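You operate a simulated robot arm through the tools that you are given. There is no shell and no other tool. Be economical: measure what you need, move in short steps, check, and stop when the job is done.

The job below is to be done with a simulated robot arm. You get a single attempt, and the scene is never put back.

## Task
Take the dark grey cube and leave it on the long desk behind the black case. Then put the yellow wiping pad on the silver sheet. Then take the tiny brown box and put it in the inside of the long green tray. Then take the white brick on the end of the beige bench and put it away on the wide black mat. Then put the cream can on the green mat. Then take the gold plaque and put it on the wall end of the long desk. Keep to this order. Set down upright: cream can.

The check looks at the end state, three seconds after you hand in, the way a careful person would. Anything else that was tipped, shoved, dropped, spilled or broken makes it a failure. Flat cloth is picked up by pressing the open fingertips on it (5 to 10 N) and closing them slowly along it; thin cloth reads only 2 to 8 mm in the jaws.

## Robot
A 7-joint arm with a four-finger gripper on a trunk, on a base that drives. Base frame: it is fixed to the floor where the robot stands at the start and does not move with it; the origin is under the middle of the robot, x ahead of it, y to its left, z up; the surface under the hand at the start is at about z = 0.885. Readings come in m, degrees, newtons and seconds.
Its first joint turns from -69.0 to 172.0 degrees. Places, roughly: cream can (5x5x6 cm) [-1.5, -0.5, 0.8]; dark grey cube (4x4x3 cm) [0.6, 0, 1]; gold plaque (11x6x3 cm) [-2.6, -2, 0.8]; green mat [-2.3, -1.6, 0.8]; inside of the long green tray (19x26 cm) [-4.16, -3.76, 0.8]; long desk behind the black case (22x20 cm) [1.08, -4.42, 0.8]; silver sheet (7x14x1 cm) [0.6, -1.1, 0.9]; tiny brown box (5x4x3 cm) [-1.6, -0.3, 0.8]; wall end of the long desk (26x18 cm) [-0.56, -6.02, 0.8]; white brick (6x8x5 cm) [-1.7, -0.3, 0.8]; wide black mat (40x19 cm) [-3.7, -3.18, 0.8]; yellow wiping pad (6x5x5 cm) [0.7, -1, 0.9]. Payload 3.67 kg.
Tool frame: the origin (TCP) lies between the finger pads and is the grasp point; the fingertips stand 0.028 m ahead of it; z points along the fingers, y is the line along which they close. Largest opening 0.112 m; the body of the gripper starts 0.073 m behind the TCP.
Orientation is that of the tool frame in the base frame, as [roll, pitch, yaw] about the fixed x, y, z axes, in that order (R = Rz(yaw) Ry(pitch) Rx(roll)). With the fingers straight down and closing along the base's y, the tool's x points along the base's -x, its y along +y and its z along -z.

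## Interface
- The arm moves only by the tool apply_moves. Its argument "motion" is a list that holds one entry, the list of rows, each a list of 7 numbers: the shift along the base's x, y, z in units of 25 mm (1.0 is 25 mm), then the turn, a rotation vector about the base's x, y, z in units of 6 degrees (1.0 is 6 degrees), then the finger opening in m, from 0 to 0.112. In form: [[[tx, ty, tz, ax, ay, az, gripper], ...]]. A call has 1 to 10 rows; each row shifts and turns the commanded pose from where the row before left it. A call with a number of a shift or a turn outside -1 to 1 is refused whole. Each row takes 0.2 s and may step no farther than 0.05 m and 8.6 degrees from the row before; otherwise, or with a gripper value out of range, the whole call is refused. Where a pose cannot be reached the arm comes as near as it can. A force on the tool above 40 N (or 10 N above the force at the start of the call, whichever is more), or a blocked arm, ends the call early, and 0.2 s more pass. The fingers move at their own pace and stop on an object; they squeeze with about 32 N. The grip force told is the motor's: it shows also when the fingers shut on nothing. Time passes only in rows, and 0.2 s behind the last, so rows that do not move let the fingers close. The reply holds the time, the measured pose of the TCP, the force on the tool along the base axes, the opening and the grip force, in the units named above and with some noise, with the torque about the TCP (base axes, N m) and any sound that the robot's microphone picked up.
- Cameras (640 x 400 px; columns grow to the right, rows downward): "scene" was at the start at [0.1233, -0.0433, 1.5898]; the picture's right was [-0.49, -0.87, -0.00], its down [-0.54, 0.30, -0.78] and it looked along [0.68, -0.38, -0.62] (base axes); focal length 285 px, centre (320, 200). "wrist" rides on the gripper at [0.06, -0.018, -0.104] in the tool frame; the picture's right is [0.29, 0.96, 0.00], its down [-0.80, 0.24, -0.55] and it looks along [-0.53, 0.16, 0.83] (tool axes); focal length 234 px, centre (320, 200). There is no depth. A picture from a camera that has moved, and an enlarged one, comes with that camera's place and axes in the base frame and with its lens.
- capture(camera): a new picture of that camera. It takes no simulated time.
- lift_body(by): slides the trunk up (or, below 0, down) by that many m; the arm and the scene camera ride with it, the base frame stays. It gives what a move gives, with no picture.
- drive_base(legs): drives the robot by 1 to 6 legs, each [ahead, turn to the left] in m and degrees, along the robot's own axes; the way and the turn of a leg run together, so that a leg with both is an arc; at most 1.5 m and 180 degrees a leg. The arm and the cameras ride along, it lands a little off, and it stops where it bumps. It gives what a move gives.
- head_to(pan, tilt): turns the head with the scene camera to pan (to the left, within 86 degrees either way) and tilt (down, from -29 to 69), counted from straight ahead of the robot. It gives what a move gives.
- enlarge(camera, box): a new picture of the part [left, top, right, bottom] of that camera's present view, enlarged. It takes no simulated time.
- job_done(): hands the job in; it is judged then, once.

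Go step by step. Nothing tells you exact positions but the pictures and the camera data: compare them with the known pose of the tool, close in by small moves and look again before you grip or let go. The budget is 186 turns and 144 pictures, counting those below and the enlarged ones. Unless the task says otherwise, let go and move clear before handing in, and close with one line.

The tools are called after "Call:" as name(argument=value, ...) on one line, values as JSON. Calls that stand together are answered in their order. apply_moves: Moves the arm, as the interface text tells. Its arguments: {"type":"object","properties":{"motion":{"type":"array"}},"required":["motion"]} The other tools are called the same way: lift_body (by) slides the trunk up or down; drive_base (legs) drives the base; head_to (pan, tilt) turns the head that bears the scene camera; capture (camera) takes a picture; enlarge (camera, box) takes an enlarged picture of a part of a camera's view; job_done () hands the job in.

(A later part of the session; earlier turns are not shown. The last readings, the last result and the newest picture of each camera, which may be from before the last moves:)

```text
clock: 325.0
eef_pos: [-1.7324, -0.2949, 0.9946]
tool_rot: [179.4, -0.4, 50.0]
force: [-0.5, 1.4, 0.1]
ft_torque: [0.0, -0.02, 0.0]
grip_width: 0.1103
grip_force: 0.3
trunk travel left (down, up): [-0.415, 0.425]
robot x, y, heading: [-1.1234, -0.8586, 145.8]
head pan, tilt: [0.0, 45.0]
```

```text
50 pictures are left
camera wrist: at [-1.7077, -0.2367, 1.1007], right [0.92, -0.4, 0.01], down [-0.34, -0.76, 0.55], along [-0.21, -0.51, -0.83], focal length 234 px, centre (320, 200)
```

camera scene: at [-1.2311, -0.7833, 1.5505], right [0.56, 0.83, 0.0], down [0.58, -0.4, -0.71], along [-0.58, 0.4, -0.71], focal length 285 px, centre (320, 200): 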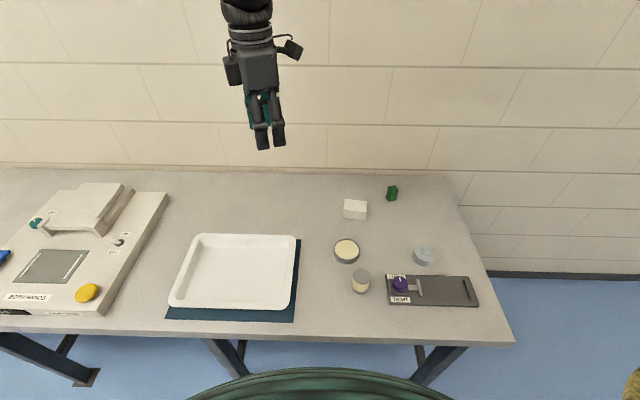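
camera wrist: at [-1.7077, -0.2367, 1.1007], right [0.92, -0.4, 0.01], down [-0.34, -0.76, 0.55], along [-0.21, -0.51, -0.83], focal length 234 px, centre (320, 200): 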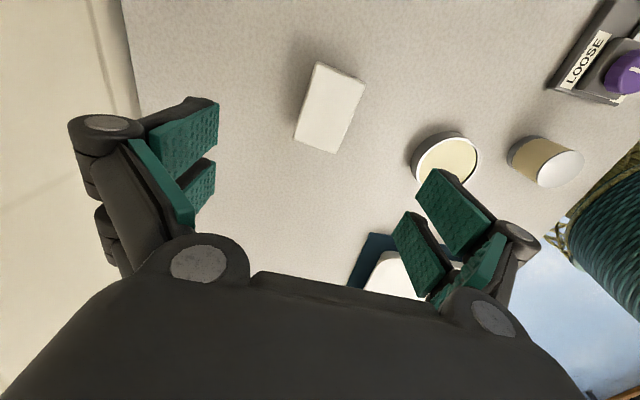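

Brick is 1 cm to +x of my hand. I correct, narrow to 0.09, and descend to 0.842.

Call:
apply_moves(motion=[[[0.44, 0, -0.6, 0, 0, 0, 0.095], [0, 0, -1, 0, 0, 0, 0.095], [0, 0, -1, 0, 0, 0, 0.095], [0, 0, -1, 0, 0, 0, 0.095], [0, 0, -1, 0, 0, 0, 0.095], [0, 0, -1, 0, 0, 0, 0.095], [0, 0, -0.5, 0, 0, 0, 0.095], [0, 0, 0, 0, 0, 0, 0.095]]])

Call:
capture(camera="wrist")

```text
clock: 326.8
eef_pos: [-1.721, -0.2953, 0.8427]
tool_rot: [179.4, -0.5, 49.9]
force: [0.4, -0.4, -0.6]
ft_torque: [0.0, 0.01, -0.03]
grip_width: 0.095
grip_force: 0.1
trunk travel left (down, up): [-0.415, 0.425]
robot x, y, heading: [-1.1224, -0.8575, 145.7]
head pan, tilt: [0.0, 45.0]
```

```text
49 pictures are left
camera wrist: at [-1.6972, -0.2375, 0.9478], right [0.92, -0.4, 0.01], down [-0.34, -0.76, 0.55], along [-0.21, -0.51, -0.83], focal length 234 px, centre (320, 200)
```

wrist: 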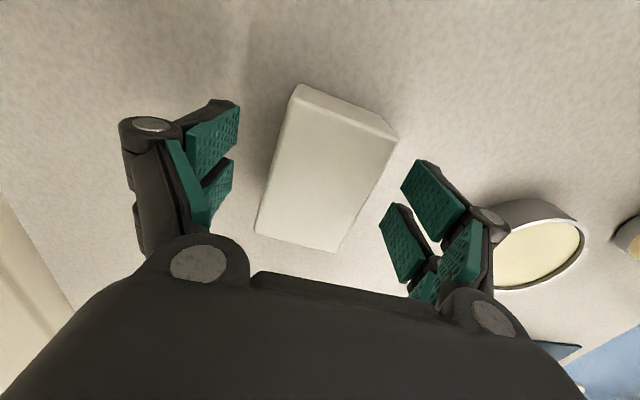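

Brick is between the pads, roughly centred. I close.

Call:
apply_moves(motion=[[[0, 0, -0.15, 0, 0, 0, 0.085], [0, 0, 0, 0, 0, 0, 0.075], [0, 0, 0, 0, 0, 0, 0.065], [0, 0, 0, 0, 0, 0, 0.055], [0, 0, 0, 0, 0, 0, 0.045], [0, 0, 0, 0, 0, 0, 0.04], [0, 0, 0, 0, 0, 0, 0.04]]])

Call:
capture(camera="wrist")

```text
clock: 328.4
eef_pos: [-1.7214, -0.295, 0.8389]
tool_rot: [179.5, -0.5, 49.9]
force: [-0.3, -0.3, 3.1]
ft_torque: [-0.06, -0.04, -0.01]
grip_width: 0.0539
grip_force: 32.1
trunk travel left (down, up): [-0.415, 0.425]
robot x, y, heading: [-1.1221, -0.86, 145.6]
head pan, tilt: [0.0, 45.0]
```

```text
48 pictures are left
camera wrist: at [-1.6973, -0.237, 0.9445], right [0.92, -0.4, 0.01], down [-0.34, -0.76, 0.55], along [-0.21, -0.51, -0.83], focal length 234 px, centre (320, 200)
```

wrist: 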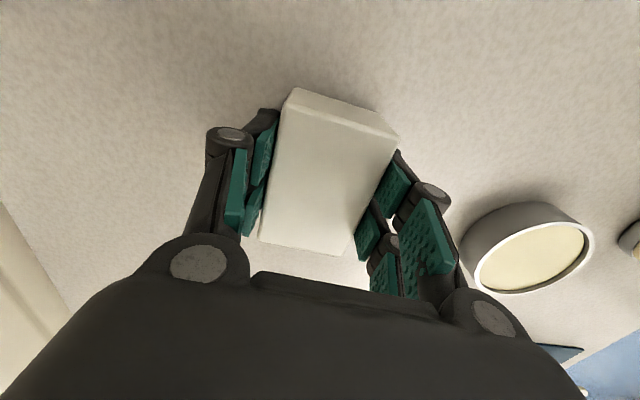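

Gripped at 54 mm. I lift straight up with the trunk.

Call:
lift_body(by=0.35)

```text
clock: 331.8
eef_pos: [-1.7209, -0.2945, 1.1881]
tool_rot: [179.5, -0.4, 49.8]
force: [0.5, -0.2, -0.5]
ft_torque: [-0.01, 0.01, 0.01]
grip_width: 0.0535
grip_force: 31.8
trunk travel left (down, up): [-0.765, 0.075]
robot x, y, heading: [-1.1186, -0.8549, 145.6]
head pan, tilt: [0.0, 45.0]
```

The brick is up. I retract, back off, and drive along to the black mat.

Call:
apply_moves(motion=[[[0.95, -0.89, 0, 0, 0, 0, 0.04], [0.95, -0.89, 0, 0, 0, 0, 0.04], [0.95, -0.89, 0, 0, 0, 0, 0.04], [0.95, -0.89, 0, 0, 0, 0, 0.04], [0.95, -0.89, 0, 0, 0, 0, 0.04], [0.95, -0.89, 0, 0, 0, 0, 0.04], [0.95, -0.89, 0, 0, 0, 0, 0.04], [0.95, -0.89, 0, 0, 0, 0, 0.04], [0.95, -0.89, 0, 0, 0, 0, 0.04]]])

Call:
drive_base(legs=[[-0.4, 0], [0, 89], [1.2, 0], [1.2, 0], [1.0, 0]])

```text
clock: 333.8
eef_pos: [-1.5056, -0.4949, 1.19]
tool_rot: [179.7, -0.4, 49.9]
force: [0.0, -0.2, -1.4]
ft_torque: [0.04, 0.02, 0.02]
grip_width: 0.0534
grip_force: 31.4
trunk travel left (down, up): [-0.765, 0.075]
robot x, y, heading: [-1.1239, -0.858, 145.7]
head pan, tilt: [0.0, 45.0]
```

```text
clock: 356.4
eef_pos: [-3.0667, -4.3121, 1.1886]
tool_rot: [179.5, -0.4, 140.3]
force: [-1.0, -0.7, -0.4]
ft_torque: [0.04, 0.01, -0.02]
grip_width: 0.0536
grip_force: 32.4
trunk travel left (down, up): [-0.765, 0.075]
robot x, y, heading: [-2.7076, -3.926, -124.0]
head pan, tilt: [0.0, 45.0]
```

I turn to the bench, lower the trunk 0.15 m and approach.

Call:
lift_body(by=-0.15)

Call:
drive_base(legs=[[0, -92], [0.58, 0]])

Call:
head_to(pan=0, tilt=45)

Call:
capture(camera="scene")

```text
clock: 358.2
eef_pos: [-3.0644, -4.3125, 1.0388]
tool_rot: [179.5, -0.5, 140.3]
force: [0.6, 0.0, -1.1]
ft_torque: [-0.05, -0.01, -0.03]
grip_width: 0.0533
grip_force: 31.4
trunk travel left (down, up): [-0.615, 0.225]
robot x, y, heading: [-2.7019, -3.9227, -123.7]
head pan, tilt: [0.0, 45.0]
```

```text
clock: 365.3
eef_pos: [-3.5504, -3.219, 1.0381]
tool_rot: [179.5, -0.4, 48.6]
force: [0.8, 0.1, -1.1]
ft_torque: [-0.02, -0.02, -0.01]
grip_width: 0.0536
grip_force: 32.3
trunk travel left (down, up): [-0.615, 0.225]
robot x, y, heading: [-3.1712, -3.59, 144.4]
head pan, tilt: [0.0, 45.0]
```

```text
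clock: 365.9
eef_pos: [-3.5499, -3.2194, 1.0389]
tool_rot: [179.5, -0.3, 48.6]
force: [0.1, 0.6, -1.9]
ft_torque: [-0.01, 0.02, 0.0]
grip_width: 0.0534
grip_force: 31.8
trunk travel left (down, up): [-0.615, 0.225]
robot x, y, heading: [-3.1713, -3.5915, 144.3]
head pan, tilt: [0.0, 45.0]
```

```text
47 pictures are left
camera scene: at [-3.2801, -3.5149, 1.4704], right [0.58, 0.81, 0.0], down [0.57, -0.41, -0.71], along [-0.57, 0.41, -0.71], focal length 285 px, centre (320, 200)
```

scene: 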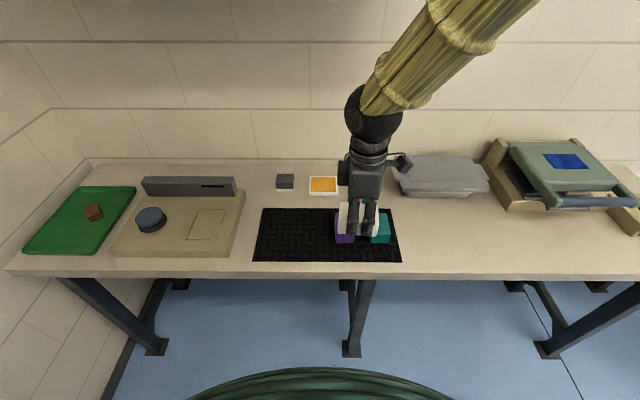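

The mat's left part is free; target (-3.755,-3.262). I move the brick over it.

Call:
apply_moves(motion=[[[-0.9, -0.19, 0, 0, 0, 0, 0.04], [-0.9, -0.19, 0, 0, 0, 0, 0.04], [-0.9, -0.19, 0, 0, 0, 0, 0.04], [-0.9, -0.19, 0, 0, 0, 0, 0.04], [-0.9, -0.19, 0, 0, 0, 0, 0.04], [-0.9, -0.19, 0, 0, 0, 0, 0.04], [-0.9, -0.19, 0, 0, 0, 0, 0.04], [-0.9, -0.19, 0, 0, 0, 0, 0.04], [-0.98, -0.19, 0, 0, 0, 0, 0.04], [0, 0, 0, 0, 0, 0, 0.04]]])

Call:
lift_body(by=-0.14)

Call:
capture(camera="wrist")

Call:
enlarge(camera="scene", box=[224, 130, 416, 250])

```text
clock: 368.1
eef_pos: [-3.7536, -3.2635, 1.0406]
tool_rot: [179.5, -0.4, 48.6]
force: [0.2, -0.3, -0.4]
ft_torque: [0.01, 0.0, 0.0]
grip_width: 0.0535
grip_force: 32.0
trunk travel left (down, up): [-0.615, 0.225]
robot x, y, heading: [-3.1702, -3.5879, 144.4]
head pan, tilt: [0.0, 45.0]
```

```text
clock: 369.8
eef_pos: [-3.756, -3.2644, 0.9012]
tool_rot: [179.5, -0.4, 48.5]
force: [0.3, 0.4, -1.6]
ft_torque: [0.02, -0.04, -0.01]
grip_width: 0.0534
grip_force: 32.7
trunk travel left (down, up): [-0.475, 0.365]
robot x, y, heading: [-3.171, -3.5909, 144.3]
head pan, tilt: [0.0, 45.0]
```

```text
46 pictures are left
camera wrist: at [-3.7288, -3.207, 1.0056], right [0.91, -0.42, 0.01], down [-0.35, -0.76, 0.55], along [-0.22, -0.5, -0.83], focal length 234 px, centre (320, 200)
```

wrist: 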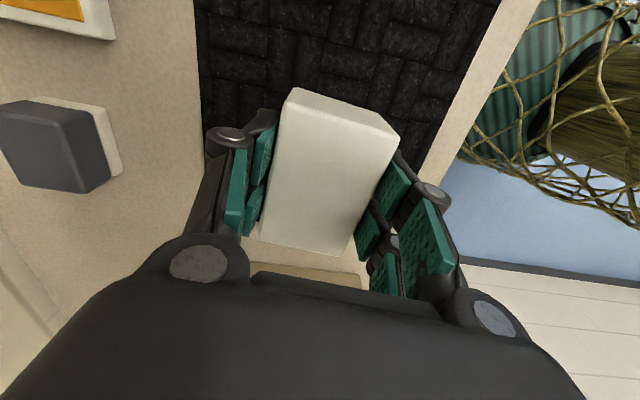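

```text
3.33 times, centred on (320, 190) of scene
camera zoom: at [-3.2803, -3.5151, 1.3305], right [0.58, 0.81, 0.0], down [0.57, -0.41, -0.71], along [-0.57, 0.41, -0.71], focal length 951 px, centre (320, 233)
```

zoom: 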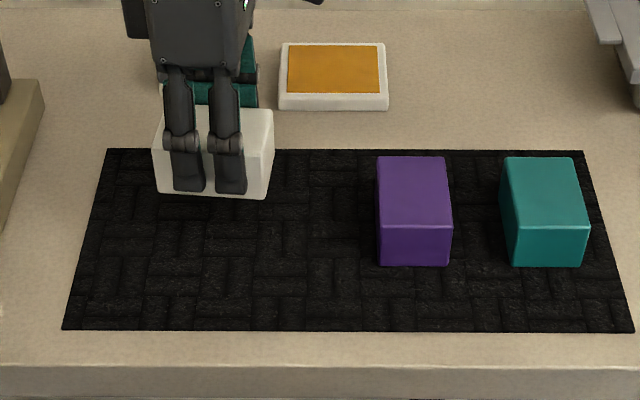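

Landing point is well centred in the free part of the mat. I lower to contact.

Call:
apply_moves(motion=[[[0, 0, -0.8, 0, 0, 0, 0.04], [0, 0, -0.8, 0, 0, 0, 0.04], [0, 0, -0.5, 0, 0, 0, 0.04], [0, 0, -0.2, 0, 0, 0, 0.04], [0, 0, 0, 0, 0, 0, 0.04]]])

Call:
apply_moves(motion=[[[0, 0, -0.12, 0, 0, 0, 0.04], [0, 0, 0, 0, 0, 0, 0.04]]])

```text
clock: 371.0
eef_pos: [-3.754, -3.2629, 0.8433]
tool_rot: [179.5, -0.3, 48.7]
force: [-1.7, 3.3, 13.7]
ft_torque: [0.12, -0.23, 0.02]
grip_width: 0.0536
grip_force: 32.2
trunk travel left (down, up): [-0.475, 0.365]
robot x, y, heading: [-3.1687, -3.5941, 144.5]
head pan, tilt: [0.0, 45.0]
```

```text
clock: 371.6
eef_pos: [-3.7537, -3.2645, 0.8381]
tool_rot: [179.6, -0.4, 48.7]
force: [-0.1, 2.3, 8.7]
ft_torque: [0.04, -0.05, 0.03]
grip_width: 0.0536
grip_force: 32.4
trunk travel left (down, up): [-0.475, 0.365]
robot x, y, heading: [-3.1713, -3.5907, 144.2]
head pan, tilt: [0.0, 45.0]
```

The brick is down. I open and rise straight up.

Call:
apply_moves(motion=[[[0, 0, 0, 0, 0, 0, 0.052], [0, 0, 0, 0, 0, 0, 0.062], [0, 0, 0, 0, 0, 0, 0.075], [0, 0, 0, 0, 0, 0, 0.08], [0, 0, 0.6, 0, 0, 0, 0.08], [0, 0, 1, 0, 0, 0, 0.08], [0, 0, 1, 0, 0, 0, 0.08], [0, 0, 1, 0, 0, 0, 0.08], [0, 0, 1, 0, 0, 0, 0.08], [0, 0, 1, 0, 0, 0, 0.08]]])

Call:
capture(camera="wrist")

```text
clock: 373.8
eef_pos: [-3.7551, -3.2648, 0.9819]
tool_rot: [179.5, -0.4, 48.6]
force: [-0.6, 0.5, -1.1]
ft_torque: [0.0, 0.06, 0.03]
grip_width: 0.0799
grip_force: 0.2
trunk travel left (down, up): [-0.475, 0.365]
robot x, y, heading: [-3.1705, -3.5911, 144.1]
head pan, tilt: [0.0, 45.0]
```

```text
44 pictures are left
camera wrist: at [-3.729, -3.2086, 1.0871], right [0.91, -0.42, 0.01], down [-0.35, -0.76, 0.55], along [-0.22, -0.5, -0.83], focal length 234 px, centre (320, 200)
```

wrist: 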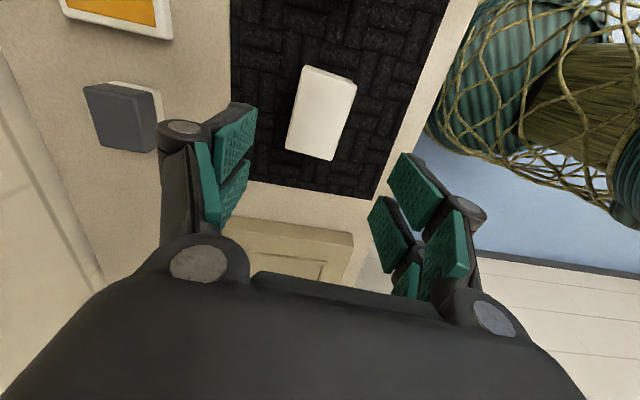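

Brick is on the black mat. I retract, raise, and return to the first bench for the cream can.

Call:
apply_moves(motion=[[[0.8, -0.5, 1, 0, 0, 0, 0.1], [0.8, -0.5, 1, 0, 0, 0, 0.1], [0.8, -0.5, 0, 0, 0, 0, 0.1], [0.8, -0.5, 0, 0, 0, 0, 0.1], [0.8, -0.5, 0, 0, 0, 0, 0.1], [0.8, -0.5, 0, 0, 0, 0, 0.1]]])

Call:
drive_base(legs=[[-0.45, 0], [0, -90], [1.2, 0], [1.2, 0], [1.0, 0]])

Call:
lift_body(by=0.2)

```text
clock: 375.2
eef_pos: [-3.6332, -3.3401, 1.0306]
tool_rot: [179.5, -0.4, 48.6]
force: [0.2, 0.0, 0.1]
ft_torque: [-0.01, -0.03, -0.01]
grip_width: 0.1002
grip_force: 0.2
trunk travel left (down, up): [-0.475, 0.365]
robot x, y, heading: [-3.1681, -3.59, 144.6]
head pan, tilt: [0.0, 45.0]
```

```text
clock: 397.8
eef_pos: [-0.4122, -0.7978, 1.0294]
tool_rot: [179.4, -0.5, -45.6]
force: [0.1, 0.1, -0.8]
ft_torque: [0.01, 0.01, 0.02]
grip_width: 0.1
grip_force: 0.1
trunk travel left (down, up): [-0.475, 0.365]
robot x, y, heading: [-0.6965, -1.2451, 50.2]
head pan, tilt: [0.0, 45.0]
```

```text
clock: 399.9
eef_pos: [-0.414, -0.799, 1.2296]
tool_rot: [179.5, -0.4, -45.5]
force: [0.0, -0.5, -0.4]
ft_torque: [0.01, 0.0, 0.03]
grip_width: 0.0996
grip_force: 0.1
trunk travel left (down, up): [-0.675, 0.165]
robot x, y, heading: [-0.696, -1.2391, 50.2]
head pan, tilt: [0.0, 45.0]
```

I turn to face the bench and approach.

Call:
drive_base(legs=[[0, 86], [0.52, 0], [0, 8]])

Call:
capture(camera="scene")

```text
clock: 407.2
eef_pos: [-1.5289, -0.6172, 1.2298]
tool_rot: [179.5, -0.3, 47.7]
force: [-0.5, 0.2, 0.0]
ft_torque: [0.01, -0.01, -0.02]
grip_width: 0.0999
grip_force: 0.0
trunk travel left (down, up): [-0.675, 0.165]
robot x, y, heading: [-1.0721, -0.8754, 143.7]
head pan, tilt: [0.0, 45.0]
```

```text
43 pictures are left
camera scene: at [-1.1775, -0.7986, 1.5304], right [0.6, 0.8, 0.0], down [0.57, -0.42, -0.71], along [-0.57, 0.42, -0.71], focal length 285 px, centre (320, 200)
```

scene: 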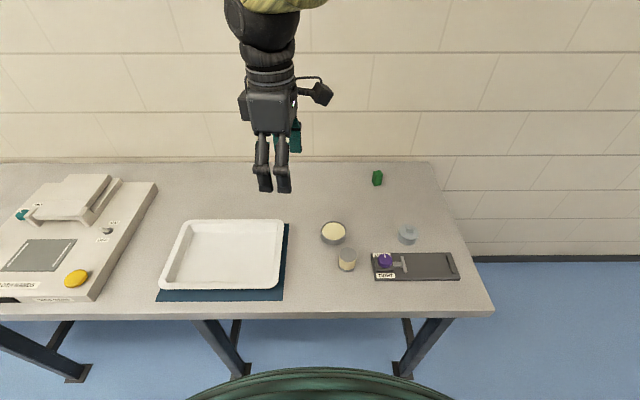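

Cream can at about (-1.507,-0.457), with the dish and knob box nearby; I choose yaw 20° so the fingers pass between them. I move above and lower.

Call:
apply_moves(motion=[[[0.11, 0.8, 0, 0, 0, -0.58, 0.09], [0.11, 0.8, 0, 0, 0, -0.58, 0.09], [0.11, 0.8, 0, 0, 0, -0.58, 0.09], [0.11, 0.8, 0, 0, 0, -0.58, 0.09], [0.11, 0.8, 0, 0, 0, -0.58, 0.09], [0.11, 0.8, 0, 0, 0, -0.58, 0.09], [0.11, 0.8, 0, 0, 0, -0.58, 0.09], [0.11, 0.8, 0, 0, 0, -0.58, 0.09], [0, 0, 0, 0, 0, 0, 0.09]]])

Call:
lift_body(by=-0.23)

Call:
capture(camera="wrist")

```text
clock: 409.2
eef_pos: [-1.5079, -0.4566, 1.2284]
tool_rot: [179.5, -0.3, 19.9]
force: [-0.1, 0.1, 0.1]
ft_torque: [0.0, 0.0, -0.01]
grip_width: 0.0902
grip_force: 0.0
trunk travel left (down, up): [-0.675, 0.165]
robot x, y, heading: [-1.0716, -0.8814, 143.3]
head pan, tilt: [0.0, 45.0]
```

```text
clock: 411.6
eef_pos: [-1.5085, -0.4565, 0.9998]
tool_rot: [179.5, -0.4, 19.8]
force: [-0.1, 0.2, 0.3]
ft_torque: [0.02, -0.01, -0.01]
grip_width: 0.0897
grip_force: 0.0
trunk travel left (down, up): [-0.445, 0.395]
robot x, y, heading: [-1.0709, -0.8737, 143.3]
head pan, tilt: [0.0, 45.0]
```

```text
42 pictures are left
camera wrist: at [-1.4581, -0.4186, 1.1047], right [0.6, -0.8, 0.01], down [-0.67, -0.49, 0.55], along [-0.44, -0.34, -0.83], focal length 234 px, centre (320, 200)
```

wrist: 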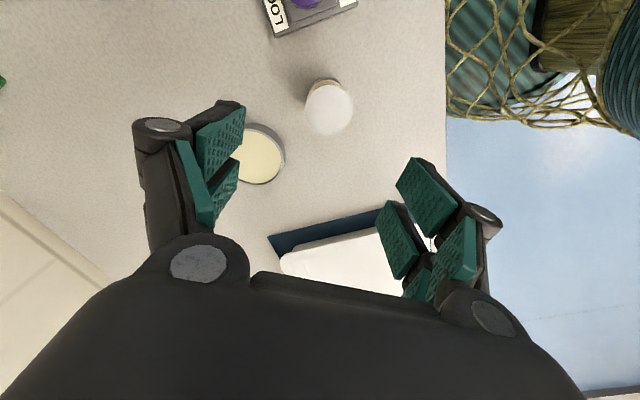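

I correct by (+12,-6) mm, narrow to 0.08, and descend to 0.87.

Call:
apply_moves(motion=[[[0.48, -0.24, -0.2, 0, 0, 0, 0.08], [0, 0, -1, 0, 0, 0, 0.08], [0, 0, -1, 0, 0, 0, 0.08], [0, 0, -1, 0, 0, 0, 0.08], [0, 0, -1, 0, 0, 0, 0.08], [0, 0, -1, 0, 0, 0, 0.08], [0, 0, 0, 0, 0, 0, 0.08]]])

Call:
capture(camera="wrist")

```text
clock: 413.2
eef_pos: [-1.4949, -0.4615, 0.8714]
tool_rot: [179.5, -0.4, 19.9]
force: [0.0, 0.3, -0.4]
ft_torque: [-0.02, -0.04, -0.01]
grip_width: 0.0797
grip_force: 0.2
trunk travel left (down, up): [-0.445, 0.395]
robot x, y, heading: [-1.0693, -0.876, 143.3]
head pan, tilt: [0.0, 45.0]
```

```text
41 pictures are left
camera wrist: at [-1.4446, -0.424, 0.9753], right [0.6, -0.8, 0.01], down [-0.67, -0.49, 0.55], along [-0.44, -0.34, -0.83], focal length 234 px, centre (320, 200)
```

wrist: 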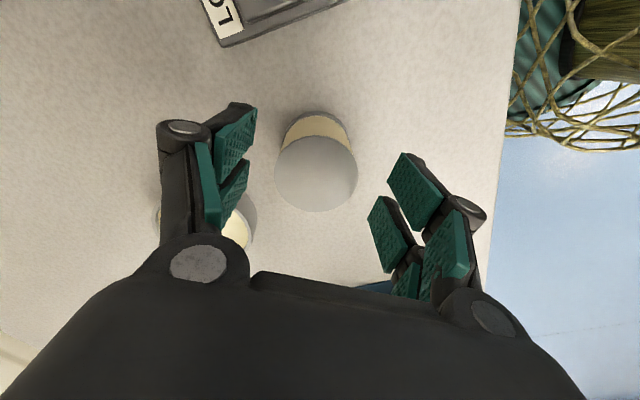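

Can is centred and the dish is clear of the fingers. I descend to 0.838 and close gently.

Call:
apply_moves(motion=[[[-0.1, -0.05, -0.7, 0, 0, 0, 0.08], [0, 0, -0.6, 0, 0, 0, 0.075], [0, 0, 0, 0, 0, 0, 0.065], [0, 0, 0, 0, 0, 0, 0.058], [0, 0, 0, 0, 0, 0, 0.05], [0, 0, 0, 0, 0, 0, 0.042], [0, 0, 0, 0, 0, 0, 0.035], [0, 0, 0, 0, 0, 0, 0.035]]])

Call:
capture(camera="wrist")

```text
clock: 415.1
eef_pos: [-1.4969, -0.4651, 0.8382]
tool_rot: [179.5, -0.4, 19.9]
force: [-0.2, -0.5, 9.3]
ft_torque: [0.01, -0.04, 0.0]
grip_width: 0.0464
grip_force: 32.5
trunk travel left (down, up): [-0.445, 0.395]
robot x, y, heading: [-1.0711, -0.8732, 143.5]
head pan, tilt: [0.0, 45.0]
```

```text
40 pictures are left
camera wrist: at [-1.4481, -0.4268, 0.943], right [0.6, -0.8, 0.01], down [-0.67, -0.49, 0.55], along [-0.44, -0.34, -0.83], focal length 234 px, centre (320, 200)
```

wrist: 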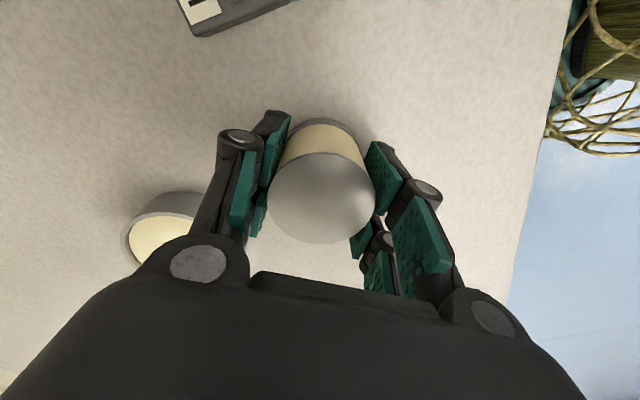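

Can gripped at 46 mm, upright. I lift straight up.

Call:
lift_body(by=0.35)

```text
clock: 418.5
eef_pos: [-1.4993, -0.4645, 1.1866]
tool_rot: [179.4, -0.4, 19.9]
force: [-1.2, -0.6, -0.4]
ft_torque: [-0.01, 0.02, 0.02]
grip_width: 0.0465
grip_force: 32.2
trunk travel left (down, up): [-0.795, 0.045]
robot x, y, heading: [-1.0707, -0.875, 143.6]
head pan, tilt: [0.0, 45.0]
```

I back off and drive to in front of the green mat.

Call:
drive_base(legs=[[-0.4, 0], [0, 90], [1.28, 0], [0, -90]])

Call:
head_to(pan=0, tilt=35)

Call:
capture(camera="scene")

```text
clock: 434.7
eef_pos: [-1.9375, -1.6619, 1.1867]
tool_rot: [179.5, -0.4, 13.9]
force: [-0.2, -0.3, -1.1]
ft_torque: [0.01, 0.04, 0.0]
grip_width: 0.0461
grip_force: 31.9
trunk travel left (down, up): [-0.795, 0.045]
robot x, y, heading: [-1.553, -2.1151, 137.7]
head pan, tilt: [0.0, 45.0]
```

```text
clock: 435.4
eef_pos: [-1.9371, -1.6609, 1.1874]
tool_rot: [179.4, -0.4, 13.9]
force: [0.0, 0.3, -0.4]
ft_torque: [-0.02, 0.01, 0.01]
grip_width: 0.0461
grip_force: 32.1
trunk travel left (down, up): [-0.795, 0.045]
robot x, y, heading: [-1.5522, -2.1172, 137.4]
head pan, tilt: [0.0, 35.0]
```

```text
39 pictures are left
camera scene: at [-1.6575, -2.0227, 1.6652], right [0.68, 0.74, 0.0], down [0.42, -0.39, -0.82], along [-0.6, 0.55, -0.57], focal length 285 px, centre (320, 200)
```

scene: 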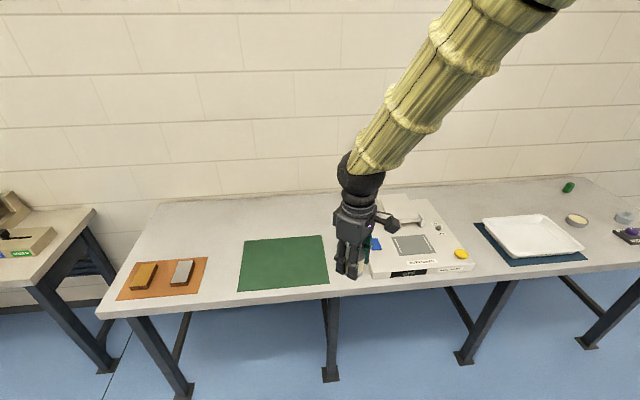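

The green mat is empty at about (-2.35,-1.59); the gold plaque is on the orange mat to its left. I approach 0.3 m.

Call:
drive_base(legs=[[0.3, 0]])

Call:
capture(camera="scene")

```text
clock: 437.5
eef_pos: [-2.157, -1.4578, 1.1872]
tool_rot: [179.5, -0.4, 13.9]
force: [0.2, 0.5, -0.6]
ft_torque: [-0.01, -0.02, 0.05]
grip_width: 0.046
grip_force: 31.7
trunk travel left (down, up): [-0.795, 0.045]
robot x, y, heading: [-1.7754, -1.9108, 137.2]
head pan, tilt: [0.0, 35.0]
```

```text
38 pictures are left
camera scene: at [-1.8792, -1.8182, 1.6651], right [0.68, 0.73, 0.0], down [0.42, -0.39, -0.82], along [-0.6, 0.56, -0.57], focal length 285 px, centre (320, 200)
```

scene: 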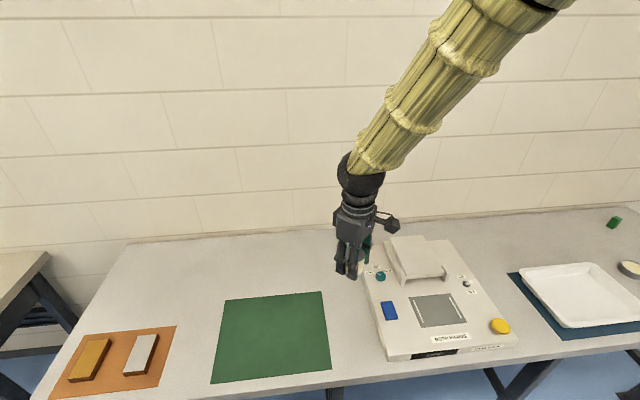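

Target (-2.348,-1.587). I move the can over it and lower the trunk 0.27 m.

Call:
apply_moves(motion=[[[-0.95, -0.64, 0, 0, 0, 0, 0.035], [-0.95, -0.64, 0, 0, 0, 0, 0.035], [-0.95, -0.64, 0, 0, 0, 0, 0.035], [-0.95, -0.64, 0, 0, 0, 0, 0.035], [-0.95, -0.64, 0, 0, 0, 0, 0.035], [-0.95, -0.64, 0, 0, 0, 0, 0.035], [-0.95, -0.64, 0, 0, 0, 0, 0.035], [-0.95, -0.64, 0, 0, 0, 0, 0.035], [0, 0, 0, 0, 0, 0, 0.035]]])

Call:
lift_body(by=-0.3)

Call:
capture(camera="wrist")

```text
clock: 439.5
eef_pos: [-2.3454, -1.585, 1.1877]
tool_rot: [179.5, -0.4, 13.8]
force: [-0.2, 0.3, -1.4]
ft_torque: [0.0, 0.04, 0.01]
grip_width: 0.046
grip_force: 32.6
trunk travel left (down, up): [-0.795, 0.045]
robot x, y, heading: [-1.7775, -1.911, 137.3]
head pan, tilt: [0.0, 35.0]
```

```text
clock: 442.5
eef_pos: [-2.3463, -1.5855, 0.8869]
tool_rot: [179.6, -0.3, 13.8]
force: [-0.1, 0.5, -0.8]
ft_torque: [0.0, -0.01, 0.0]
grip_width: 0.0459
grip_force: 32.0
trunk travel left (down, up): [-0.495, 0.345]
robot x, y, heading: [-1.7784, -1.9154, 137.4]
head pan, tilt: [0.0, 35.0]
```

```text
37 pictures are left
camera wrist: at [-2.2925, -1.5531, 0.993], right [0.51, -0.86, 0.01], down [-0.72, -0.42, 0.55], along [-0.47, -0.29, -0.83], focal length 234 px, centre (320, 200)
```

wrist: 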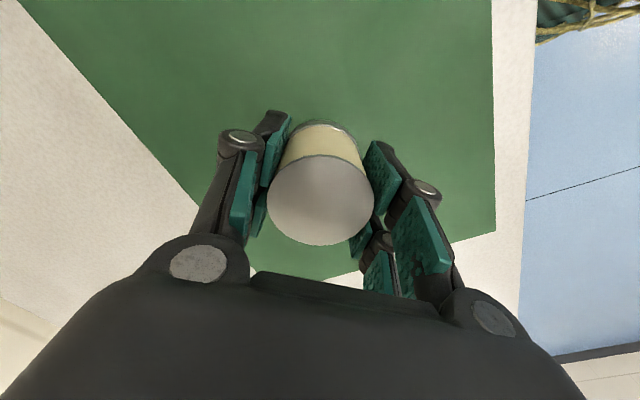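

Well inside the mat and upright. I lower to contact.

Call:
apply_moves(motion=[[[0, 0, -0.7, 0, 0, 0, 0.035], [0, 0, -0.6, 0, 0, 0, 0.035], [0, 0, -0.3, 0, 0, 0, 0.035], [0, 0, 0, 0, 0, 0, 0.035]]])

Call:
apply_moves(motion=[[[0, 0, -0.12, 0, 0, 0, 0.035], [0, 0, 0, 0, 0, 0, 0.035]]])

```text
clock: 443.5
eef_pos: [-2.3457, -1.5855, 0.8487]
tool_rot: [179.6, -0.5, 13.8]
force: [0.5, 0.0, -1.2]
ft_torque: [0.01, -0.03, 0.0]
grip_width: 0.046
grip_force: 31.7
trunk travel left (down, up): [-0.495, 0.345]
robot x, y, heading: [-1.7756, -1.9121, 137.5]
head pan, tilt: [0.0, 35.0]
```

```text
clock: 444.1
eef_pos: [-2.3464, -1.586, 0.8457]
tool_rot: [179.6, -0.4, 13.8]
force: [0.2, -0.5, -0.9]
ft_torque: [0.0, 0.02, 0.0]
grip_width: 0.0462
grip_force: 32.1
trunk travel left (down, up): [-0.495, 0.345]
robot x, y, heading: [-1.7725, -1.9135, 137.1]
head pan, tilt: [0.0, 35.0]
```

Call:
apply_moves(motion=[[[0, 0, -0.12, 0, 0, 0, 0.035], [0, 0, 0, 0, 0, 0, 0.035]]])

Call:
apply_moves(motion=[[[0, 0, -0.1, 0, 0, 0, 0.035], [0, 0, 0, 0, 0, 0, 0.035]]])

```text
clock: 444.7
eef_pos: [-2.3465, -1.5861, 0.8418]
tool_rot: [179.6, -0.4, 13.8]
force: [-1.4, -0.1, -0.6]
ft_torque: [-0.02, -0.01, 0.0]
grip_width: 0.046
grip_force: 32.0
trunk travel left (down, up): [-0.495, 0.345]
robot x, y, heading: [-1.7754, -1.9102, 137.4]
head pan, tilt: [0.0, 35.0]
```

```text
clock: 445.3
eef_pos: [-2.3457, -1.5865, 0.8423]
tool_rot: [179.6, -0.4, 13.7]
force: [1.8, -1.0, 19.9]
ft_torque: [-0.05, -0.08, -0.03]
grip_width: 0.0461
grip_force: 31.8
trunk travel left (down, up): [-0.495, 0.345]
robot x, y, heading: [-1.7716, -1.9146, 137.6]
head pan, tilt: [0.0, 35.0]
```

Contact at 0.842. I ease 2 mm, open slowly, and rise straight up.

Call:
apply_moves(motion=[[[0, 0, 0.06, 0, 0, 0, 0.042], [0, 0, 0, 0, 0, 0, 0.052], [0, 0, 0, 0, 0, 0, 0.062], [0, 0, 0, 0, 0, 0, 0.075], [0, 0, 0, 0, 0, 0, 0.075], [0, 0, 0.6, 0, 0, 0, 0.075], [0, 0, 1, 0, 0, 0, 0.075], [0, 0, 1, 0, 0, 0, 0.075], [0, 0, 1, 0, 0, 0, 0.075], [0, 0, 1, 0, 0, 0, 0.075]]])

Call:
capture(camera="wrist")

```text
clock: 447.5
eef_pos: [-2.3454, -1.5833, 0.9587]
tool_rot: [179.6, -0.4, 13.8]
force: [0.6, -0.1, 0.7]
ft_torque: [-0.02, 0.01, 0.02]
grip_width: 0.0754
grip_force: 0.0
trunk travel left (down, up): [-0.495, 0.345]
robot x, y, heading: [-1.7747, -1.9127, 136.9]
head pan, tilt: [0.0, 35.0]
```

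```text
36 pictures are left
camera wrist: at [-2.2918, -1.5515, 1.0634], right [0.51, -0.86, 0.01], down [-0.72, -0.42, 0.55], along [-0.47, -0.29, -0.83], focal length 234 px, centre (320, 200)
```

wrist: 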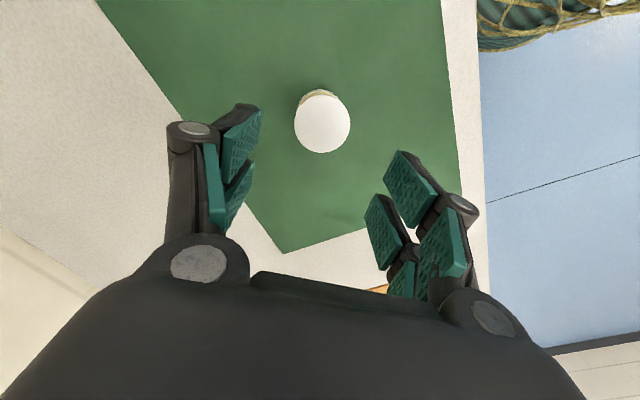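

The can stands upright on the green mat. I raise the trunk and shift left to stand in front of the gold plaque.

Call:
lift_body(by=0.25)

Call:
drive_base(legs=[[-0.25, 0], [0, 70], [0.55, 0], [0, -67]])

Call:
head_to(pan=0, tilt=45)

Call:
capture(camera="scene")

```text
clock: 450.1
eef_pos: [-2.3446, -1.5843, 1.2081]
tool_rot: [179.5, -0.4, 13.7]
force: [-0.5, -0.4, -0.2]
ft_torque: [-0.02, -0.01, 0.01]
grip_width: 0.0751
grip_force: 0.0
trunk travel left (down, up): [-0.745, 0.095]
robot x, y, heading: [-1.7736, -1.9115, 137.1]
head pan, tilt: [0.0, 35.0]
```

```text
clock: 460.6
eef_pos: [-2.6718, -2.0586, 1.2079]
tool_rot: [179.4, -0.4, 18.1]
force: [-0.5, 0.0, 0.7]
ft_torque: [-0.02, -0.01, 0.03]
grip_width: 0.0751
grip_force: 0.1
trunk travel left (down, up): [-0.745, 0.095]
robot x, y, heading: [-2.0763, -2.3451, 141.6]
head pan, tilt: [0.0, 35.0]
```

```text
clock: 461.4
eef_pos: [-2.672, -2.0591, 1.2085]
tool_rot: [179.5, -0.4, 18.1]
force: [0.0, 0.1, -0.1]
ft_torque: [0.03, 0.02, 0.0]
grip_width: 0.0752
grip_force: 0.1
trunk travel left (down, up): [-0.745, 0.095]
robot x, y, heading: [-2.0794, -2.3447, 141.5]
head pan, tilt: [0.0, 45.0]
```

```text
35 pictures are left
camera scene: at [-2.1838, -2.2627, 1.6005], right [0.62, 0.78, 0.0], down [0.55, -0.44, -0.71], along [-0.55, 0.44, -0.71], focal length 285 px, centre (320, 200)
```

scene: 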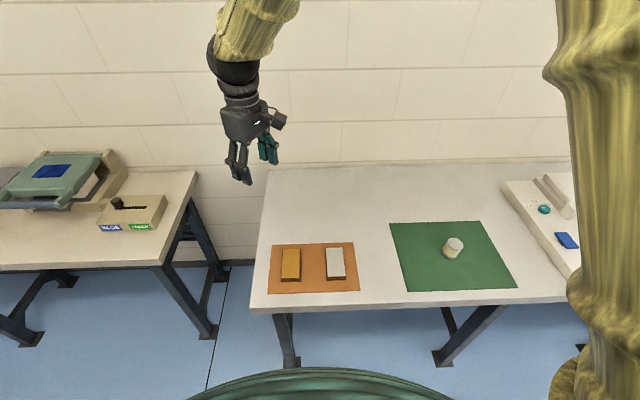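

I enlarge the plaque to get its pose.

Call:
enlarge(camera="scene", box=[256, 225, 384, 305])

```text
5.00 times, centred on (320, 265) of scene
camera zoom: at [-2.1838, -2.2627, 1.6005], right [0.62, 0.78, 0.0], down [0.55, -0.44, -0.71], along [-0.55, 0.44, -0.71], focal length 1426 px, centre (320, -125)
```

zoom: 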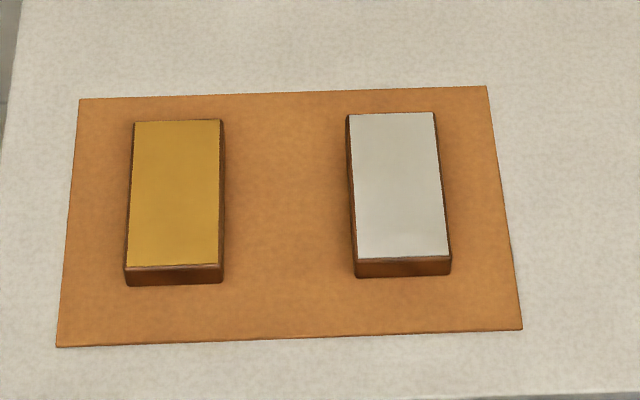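

Plaque centre about (-2.633,-2.022), long side at -36°. I turn to yaw -36.5° above it and lower.

Call:
apply_moves(motion=[[[0.16, 0.15, 0, 0, 0, -0.91, 0.09], [0.16, 0.15, 0, 0, 0, -0.91, 0.09], [0.16, 0.15, 0, 0, 0, -0.91, 0.09], [0.16, 0.15, 0, 0, 0, -0.91, 0.09], [0.16, 0.15, 0, 0, 0, -0.91, 0.09], [0.16, 0.15, 0, 0, 0, -0.91, 0.09], [0.16, 0.15, 0, 0, 0, -0.91, 0.09], [0.16, 0.15, 0, 0, 0, -0.91, 0.09], [0.16, 0.15, 0, 0, 0, -0.91, 0.09], [0.12, 0.13, 0, 0, 0, -0.91, 0.09]]])

Call:
lift_body(by=-0.22)

Call:
capture(camera="wrist")

```text
clock: 463.6
eef_pos: [-2.6341, -2.0226, 1.2067]
tool_rot: [179.5, -0.4, -36.6]
force: [0.0, -1.1, 0.8]
ft_torque: [-0.02, 0.0, -0.03]
grip_width: 0.09
grip_force: 0.1
trunk travel left (down, up): [-0.745, 0.095]
robot x, y, heading: [-2.0786, -2.3396, 141.4]
head pan, tilt: [0.0, 45.0]
```

```text
clock: 465.9
eef_pos: [-2.6339, -2.0227, 0.9882]
tool_rot: [179.5, -0.4, -36.5]
force: [-0.1, -0.7, 0.0]
ft_torque: [0.0, 0.04, -0.01]
grip_width: 0.0899
grip_force: 0.1
trunk travel left (down, up): [-0.525, 0.315]
robot x, y, heading: [-2.0799, -2.3407, 141.6]
head pan, tilt: [0.0, 45.0]
```

```text
33 pictures are left
camera wrist: at [-2.5745, -2.0421, 1.0925], right [-0.34, -0.94, 0.01], down [-0.78, 0.29, 0.55], along [-0.52, 0.18, -0.83], focal length 234 px, centre (320, 200)
```

wrist: 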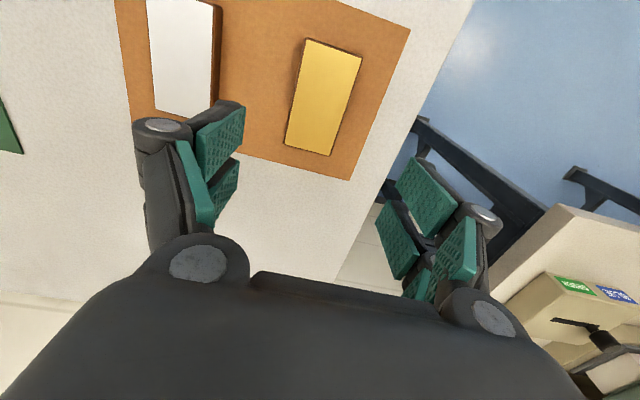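

I shift (+11,-10) mm and descend to 0.855.

Call:
apply_moves(motion=[[[0.44, -0.36, -0.3, 0, 0, 0, 0.09], [0, 0, -1, 0, 0, 0, 0.09], [0, 0, -1, 0, 0, 0, 0.09], [0, 0, -1, 0, 0, 0, 0.09], [0, 0, -1, 0, 0, 0, 0.09], [0, 0, -1, 0, 0, 0, 0.09], [0, 0, 0, 0, 0, 0, 0.085]]])

Call:
capture(camera="wrist")

```text
clock: 467.7
eef_pos: [-2.628, -2.0191, 0.8827]
tool_rot: [175.9, 0.3, -38.5]
force: [1.2, -0.3, -0.3]
ft_torque: [0.0, 0.02, 0.01]
grip_width: 0.0849
grip_force: 0.0
trunk travel left (down, up): [-0.525, 0.315]
robot x, y, heading: [-2.0774, -2.3422, 141.7]
head pan, tilt: [0.0, 45.0]
stopped in row 7: the arm was blocked; the commanded pose is now the measured one
```

```text
32 pictures are left
camera wrist: at [-2.5649, -2.0357, 0.9854], right [-0.37, -0.93, 0.07], down [-0.75, 0.34, 0.57], along [-0.55, 0.16, -0.82], focal length 234 px, centre (320, 200)
```

wrist: 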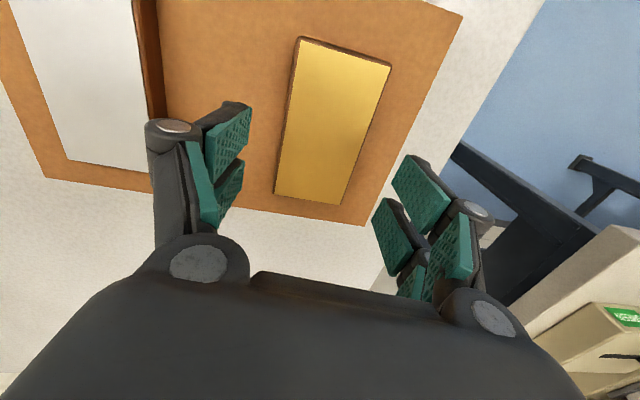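

The arm was blocked (no tool force), perhaps a joint limit at this yaw. I look at the scene.

Call:
head_to(pan=0, tilt=35)

Call:
capture(camera="scene")

```text
clock: 468.4
eef_pos: [-2.6284, -2.0192, 0.8824]
tool_rot: [175.9, 0.3, -38.5]
force: [0.1, 0.2, 0.7]
ft_torque: [-0.02, 0.03, -0.02]
grip_width: 0.0852
grip_force: 0.0
trunk travel left (down, up): [-0.525, 0.315]
robot x, y, heading: [-2.0811, -2.3423, 141.7]
head pan, tilt: [0.0, 35.0]
```

```text
31 pictures are left
camera scene: at [-2.189, -2.2585, 1.3952], right [0.62, 0.78, 0.0], down [0.45, -0.36, -0.82], along [-0.64, 0.51, -0.57], focal length 285 px, centre (320, 200)
```

scene: 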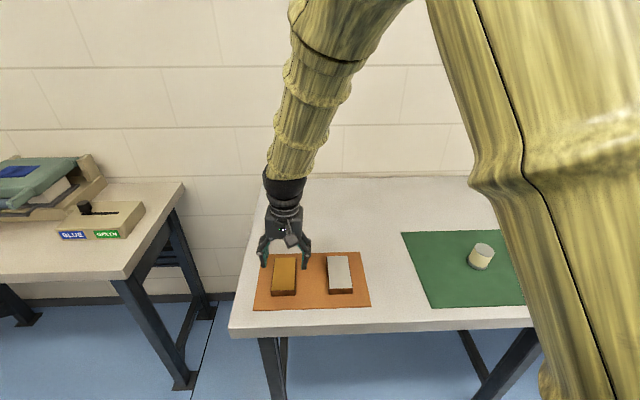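

It's a wrist joint limit at this yaw from here. I raise, and restand further left so the same yaw is comfortable.

Call:
lift_body(by=0.3)

Call:
apply_moves(motion=[[[0.5, -0.3, 0.5, 0, 0, 0.5, 0.09], [0.5, -0.3, 0.5, 0, 0, 0.5, 0.09], [0.5, -0.3, 0, 0, 0, 0.5, 0.09], [0.5, -0.3, 0, 0, 0, 0.5, 0.09]]])

Call:
drive_base(legs=[[0, 82], [0.38, 0], [0, -100]])

```text
clock: 471.4
eef_pos: [-2.6289, -2.0187, 1.1821]
tool_rot: [176.1, 0.3, -38.5]
force: [0.1, -0.3, 0.1]
ft_torque: [0.01, -0.03, 0.02]
grip_width: 0.085
grip_force: 0.0
trunk travel left (down, up): [-0.825, 0.015]
robot x, y, heading: [-2.0796, -2.3394, 141.5]
head pan, tilt: [0.0, 35.0]
```

```text
clock: 472.4
eef_pos: [-2.5784, -2.0501, 1.207]
tool_rot: [176.3, 0.4, -26.3]
force: [0.6, -0.9, 0.1]
ft_torque: [-0.01, 0.01, 0.03]
grip_width: 0.09
grip_force: 0.0
trunk travel left (down, up): [-0.825, 0.015]
robot x, y, heading: [-2.0764, -2.3416, 141.6]
head pan, tilt: [0.0, 35.0]
```

```text
clock: 482.5
eef_pos: [-2.7401, -2.1579, 1.2062]
tool_rot: [176.2, 0.3, -46.0]
force: [-0.2, -0.1, 0.7]
ft_torque: [-0.02, 0.06, 0.0]
grip_width: 0.0897
grip_force: 0.0
trunk travel left (down, up): [-0.825, 0.015]
robot x, y, heading: [-2.3695, -2.6, 122.1]
head pan, tilt: [0.0, 35.0]
```

I level the hand, turn back to yaw -36.5°, and go over the plaque at (-2.622,-2.034).

Call:
apply_moves(motion=[[[0.94, 0.99, 0, 0.2, -0.25, 0.4, 0.09], [0.94, 0.99, 0, 0.2, -0.24, 0.4, 0.09], [0.94, 0.99, 0, 0, 0, 0.4, 0.09], [0.94, 0.99, 0, 0, 0, 0.38, 0.09], [0.94, 1, 0, 0, 0, 0, 0.09], [0, 0, 0, 0, 0, 0, 0.09]]])

Call:
lift_body(by=-0.25)

Call:
capture(camera="wrist")

```text
clock: 483.9
eef_pos: [-2.6239, -2.0328, 1.2049]
tool_rot: [-179.9, -0.3, -36.2]
force: [-1.0, -0.2, -0.8]
ft_torque: [0.01, 0.0, 0.01]
grip_width: 0.0901
grip_force: 0.1
trunk travel left (down, up): [-0.825, 0.015]
robot x, y, heading: [-2.3676, -2.5992, 122.0]
head pan, tilt: [0.0, 35.0]
```

```text
clock: 486.5
eef_pos: [-2.6241, -2.032, 0.955]
tool_rot: [-179.8, -0.2, -36.4]
force: [-0.5, 0.4, -0.5]
ft_torque: [0.01, 0.01, 0.03]
grip_width: 0.09
grip_force: 0.2
trunk travel left (down, up): [-0.575, 0.265]
robot x, y, heading: [-2.368, -2.6015, 122.1]
head pan, tilt: [0.0, 35.0]
```

```text
30 pictures are left
camera wrist: at [-2.5642, -2.0535, 1.0597], right [-0.34, -0.94, 0.0], down [-0.79, 0.28, 0.55], along [-0.52, 0.18, -0.83], focal length 234 px, centre (320, 200)
```

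wrist: 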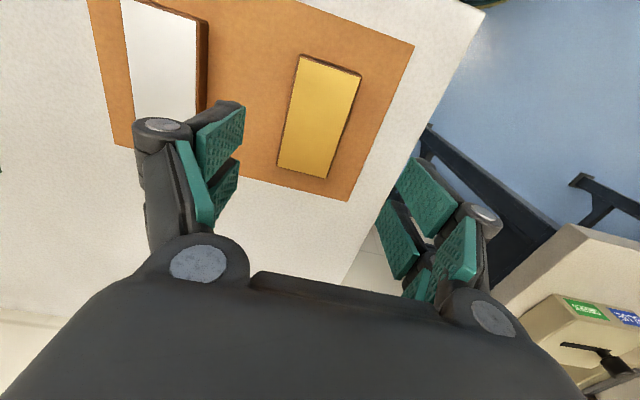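

Perfectly centred now. I descend to 0.845 and check.

Call:
apply_moves(motion=[[[0, 0, -0.9, 0, 0, 0, 0.09], [0, 0, -0.9, 0, 0, 0, 0.09], [0, 0, -0.9, 0, 0, 0, 0.085], [0, 0, -0.9, 0, 0, 0, 0.085], [0, 0, -0.8, 0, 0, 0, 0.08], [0, 0, 0, 0, 0, 0, 0.08]]])

Call:
capture(camera="wrist")

```text
clock: 487.9
eef_pos: [-2.6248, -2.0344, 0.8458]
tool_rot: [-180.0, -0.1, -36.4]
force: [-0.6, 0.1, 0.8]
ft_torque: [-0.01, 0.03, 0.01]
grip_width: 0.0802
grip_force: 0.0
trunk travel left (down, up): [-0.575, 0.265]
robot x, y, heading: [-2.3647, -2.601, 121.8]
head pan, tilt: [0.0, 35.0]
```

```text
29 pictures are left
camera wrist: at [-2.565, -2.0554, 0.9505], right [-0.34, -0.94, 0.0], down [-0.79, 0.28, 0.55], along [-0.52, 0.19, -0.83], focal length 234 px, centre (320, 200)
```

wrist: 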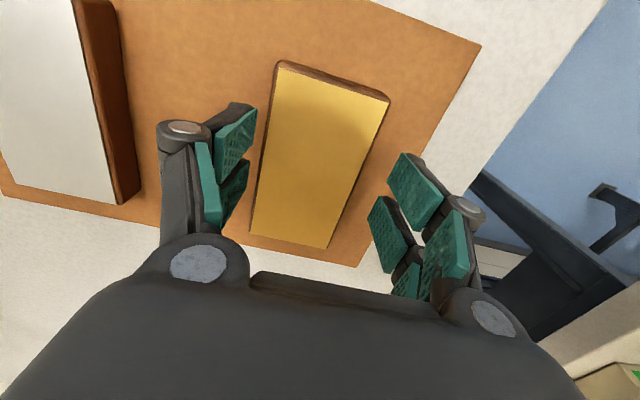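

I lower the last centimetre and close on the plaque.

Call:
apply_moves(motion=[[[0, 0, -0.3, 0, 0, 0, 0.08], [0, 0, 0, 0, 0, 0, 0.07], [0, 0, 0, 0, 0, 0, 0.062], [0, 0, 0, 0, 0, 0, 0.055], [0, 0, 0, 0, 0, 0, 0.048], [0, 0, 0, 0, 0, 0, 0.04], [0, 0, 0, 0, 0, 0, 0.04]]])

Call:
capture(camera="wrist")

```text
clock: 489.5
eef_pos: [-2.6236, -2.0336, 0.8392]
tool_rot: [180.0, -0.2, -36.3]
force: [0.3, 1.9, 2.9]
ft_torque: [0.03, -0.02, 0.0]
grip_width: 0.0596
grip_force: 32.1
trunk travel left (down, up): [-0.575, 0.265]
robot x, y, heading: [-2.3687, -2.6041, 122.0]
head pan, tilt: [0.0, 35.0]
```

```text
28 pictures are left
camera wrist: at [-2.5643, -2.0548, 0.9432], right [-0.34, -0.94, 0.0], down [-0.79, 0.28, 0.55], along [-0.52, 0.18, -0.83], focal length 234 px, centre (320, 200)
```

wrist: 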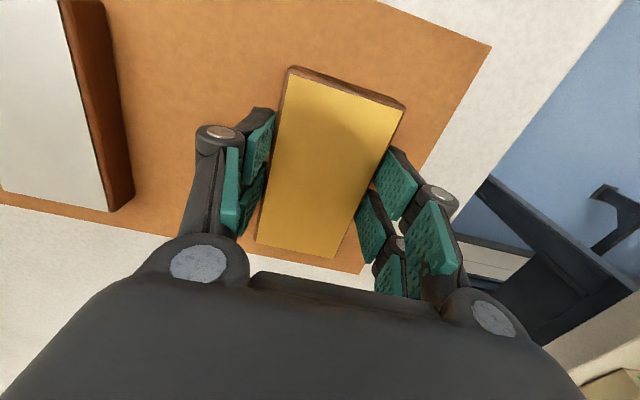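

Gripped at 59.6 mm. I lift straight up with the trunk.

Call:
lift_body(by=0.26)

Call:
capture(camera="wrist")

```text
clock: 492.2
eef_pos: [-2.6241, -2.034, 1.0975]
tool_rot: [-179.9, -0.2, -36.4]
force: [-0.4, -0.9, -2.4]
ft_torque: [-0.02, 0.03, 0.01]
grip_width: 0.0596
grip_force: 32.3
trunk travel left (down, up): [-0.835, 0.005]
robot x, y, heading: [-2.3698, -2.6017, 122.2]
head pan, tilt: [0.0, 35.0]
```

```text
27 pictures are left
camera wrist: at [-2.5644, -2.0546, 1.2029], right [-0.34, -0.94, 0.0], down [-0.79, 0.28, 0.55], along [-0.52, 0.18, -0.83], focal length 234 px, centre (320, 200)
```

wrist: 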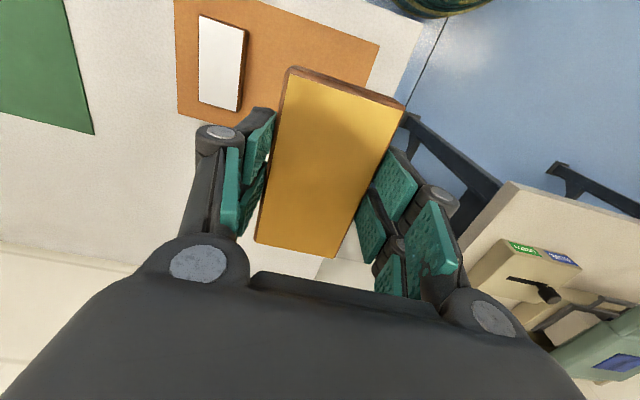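

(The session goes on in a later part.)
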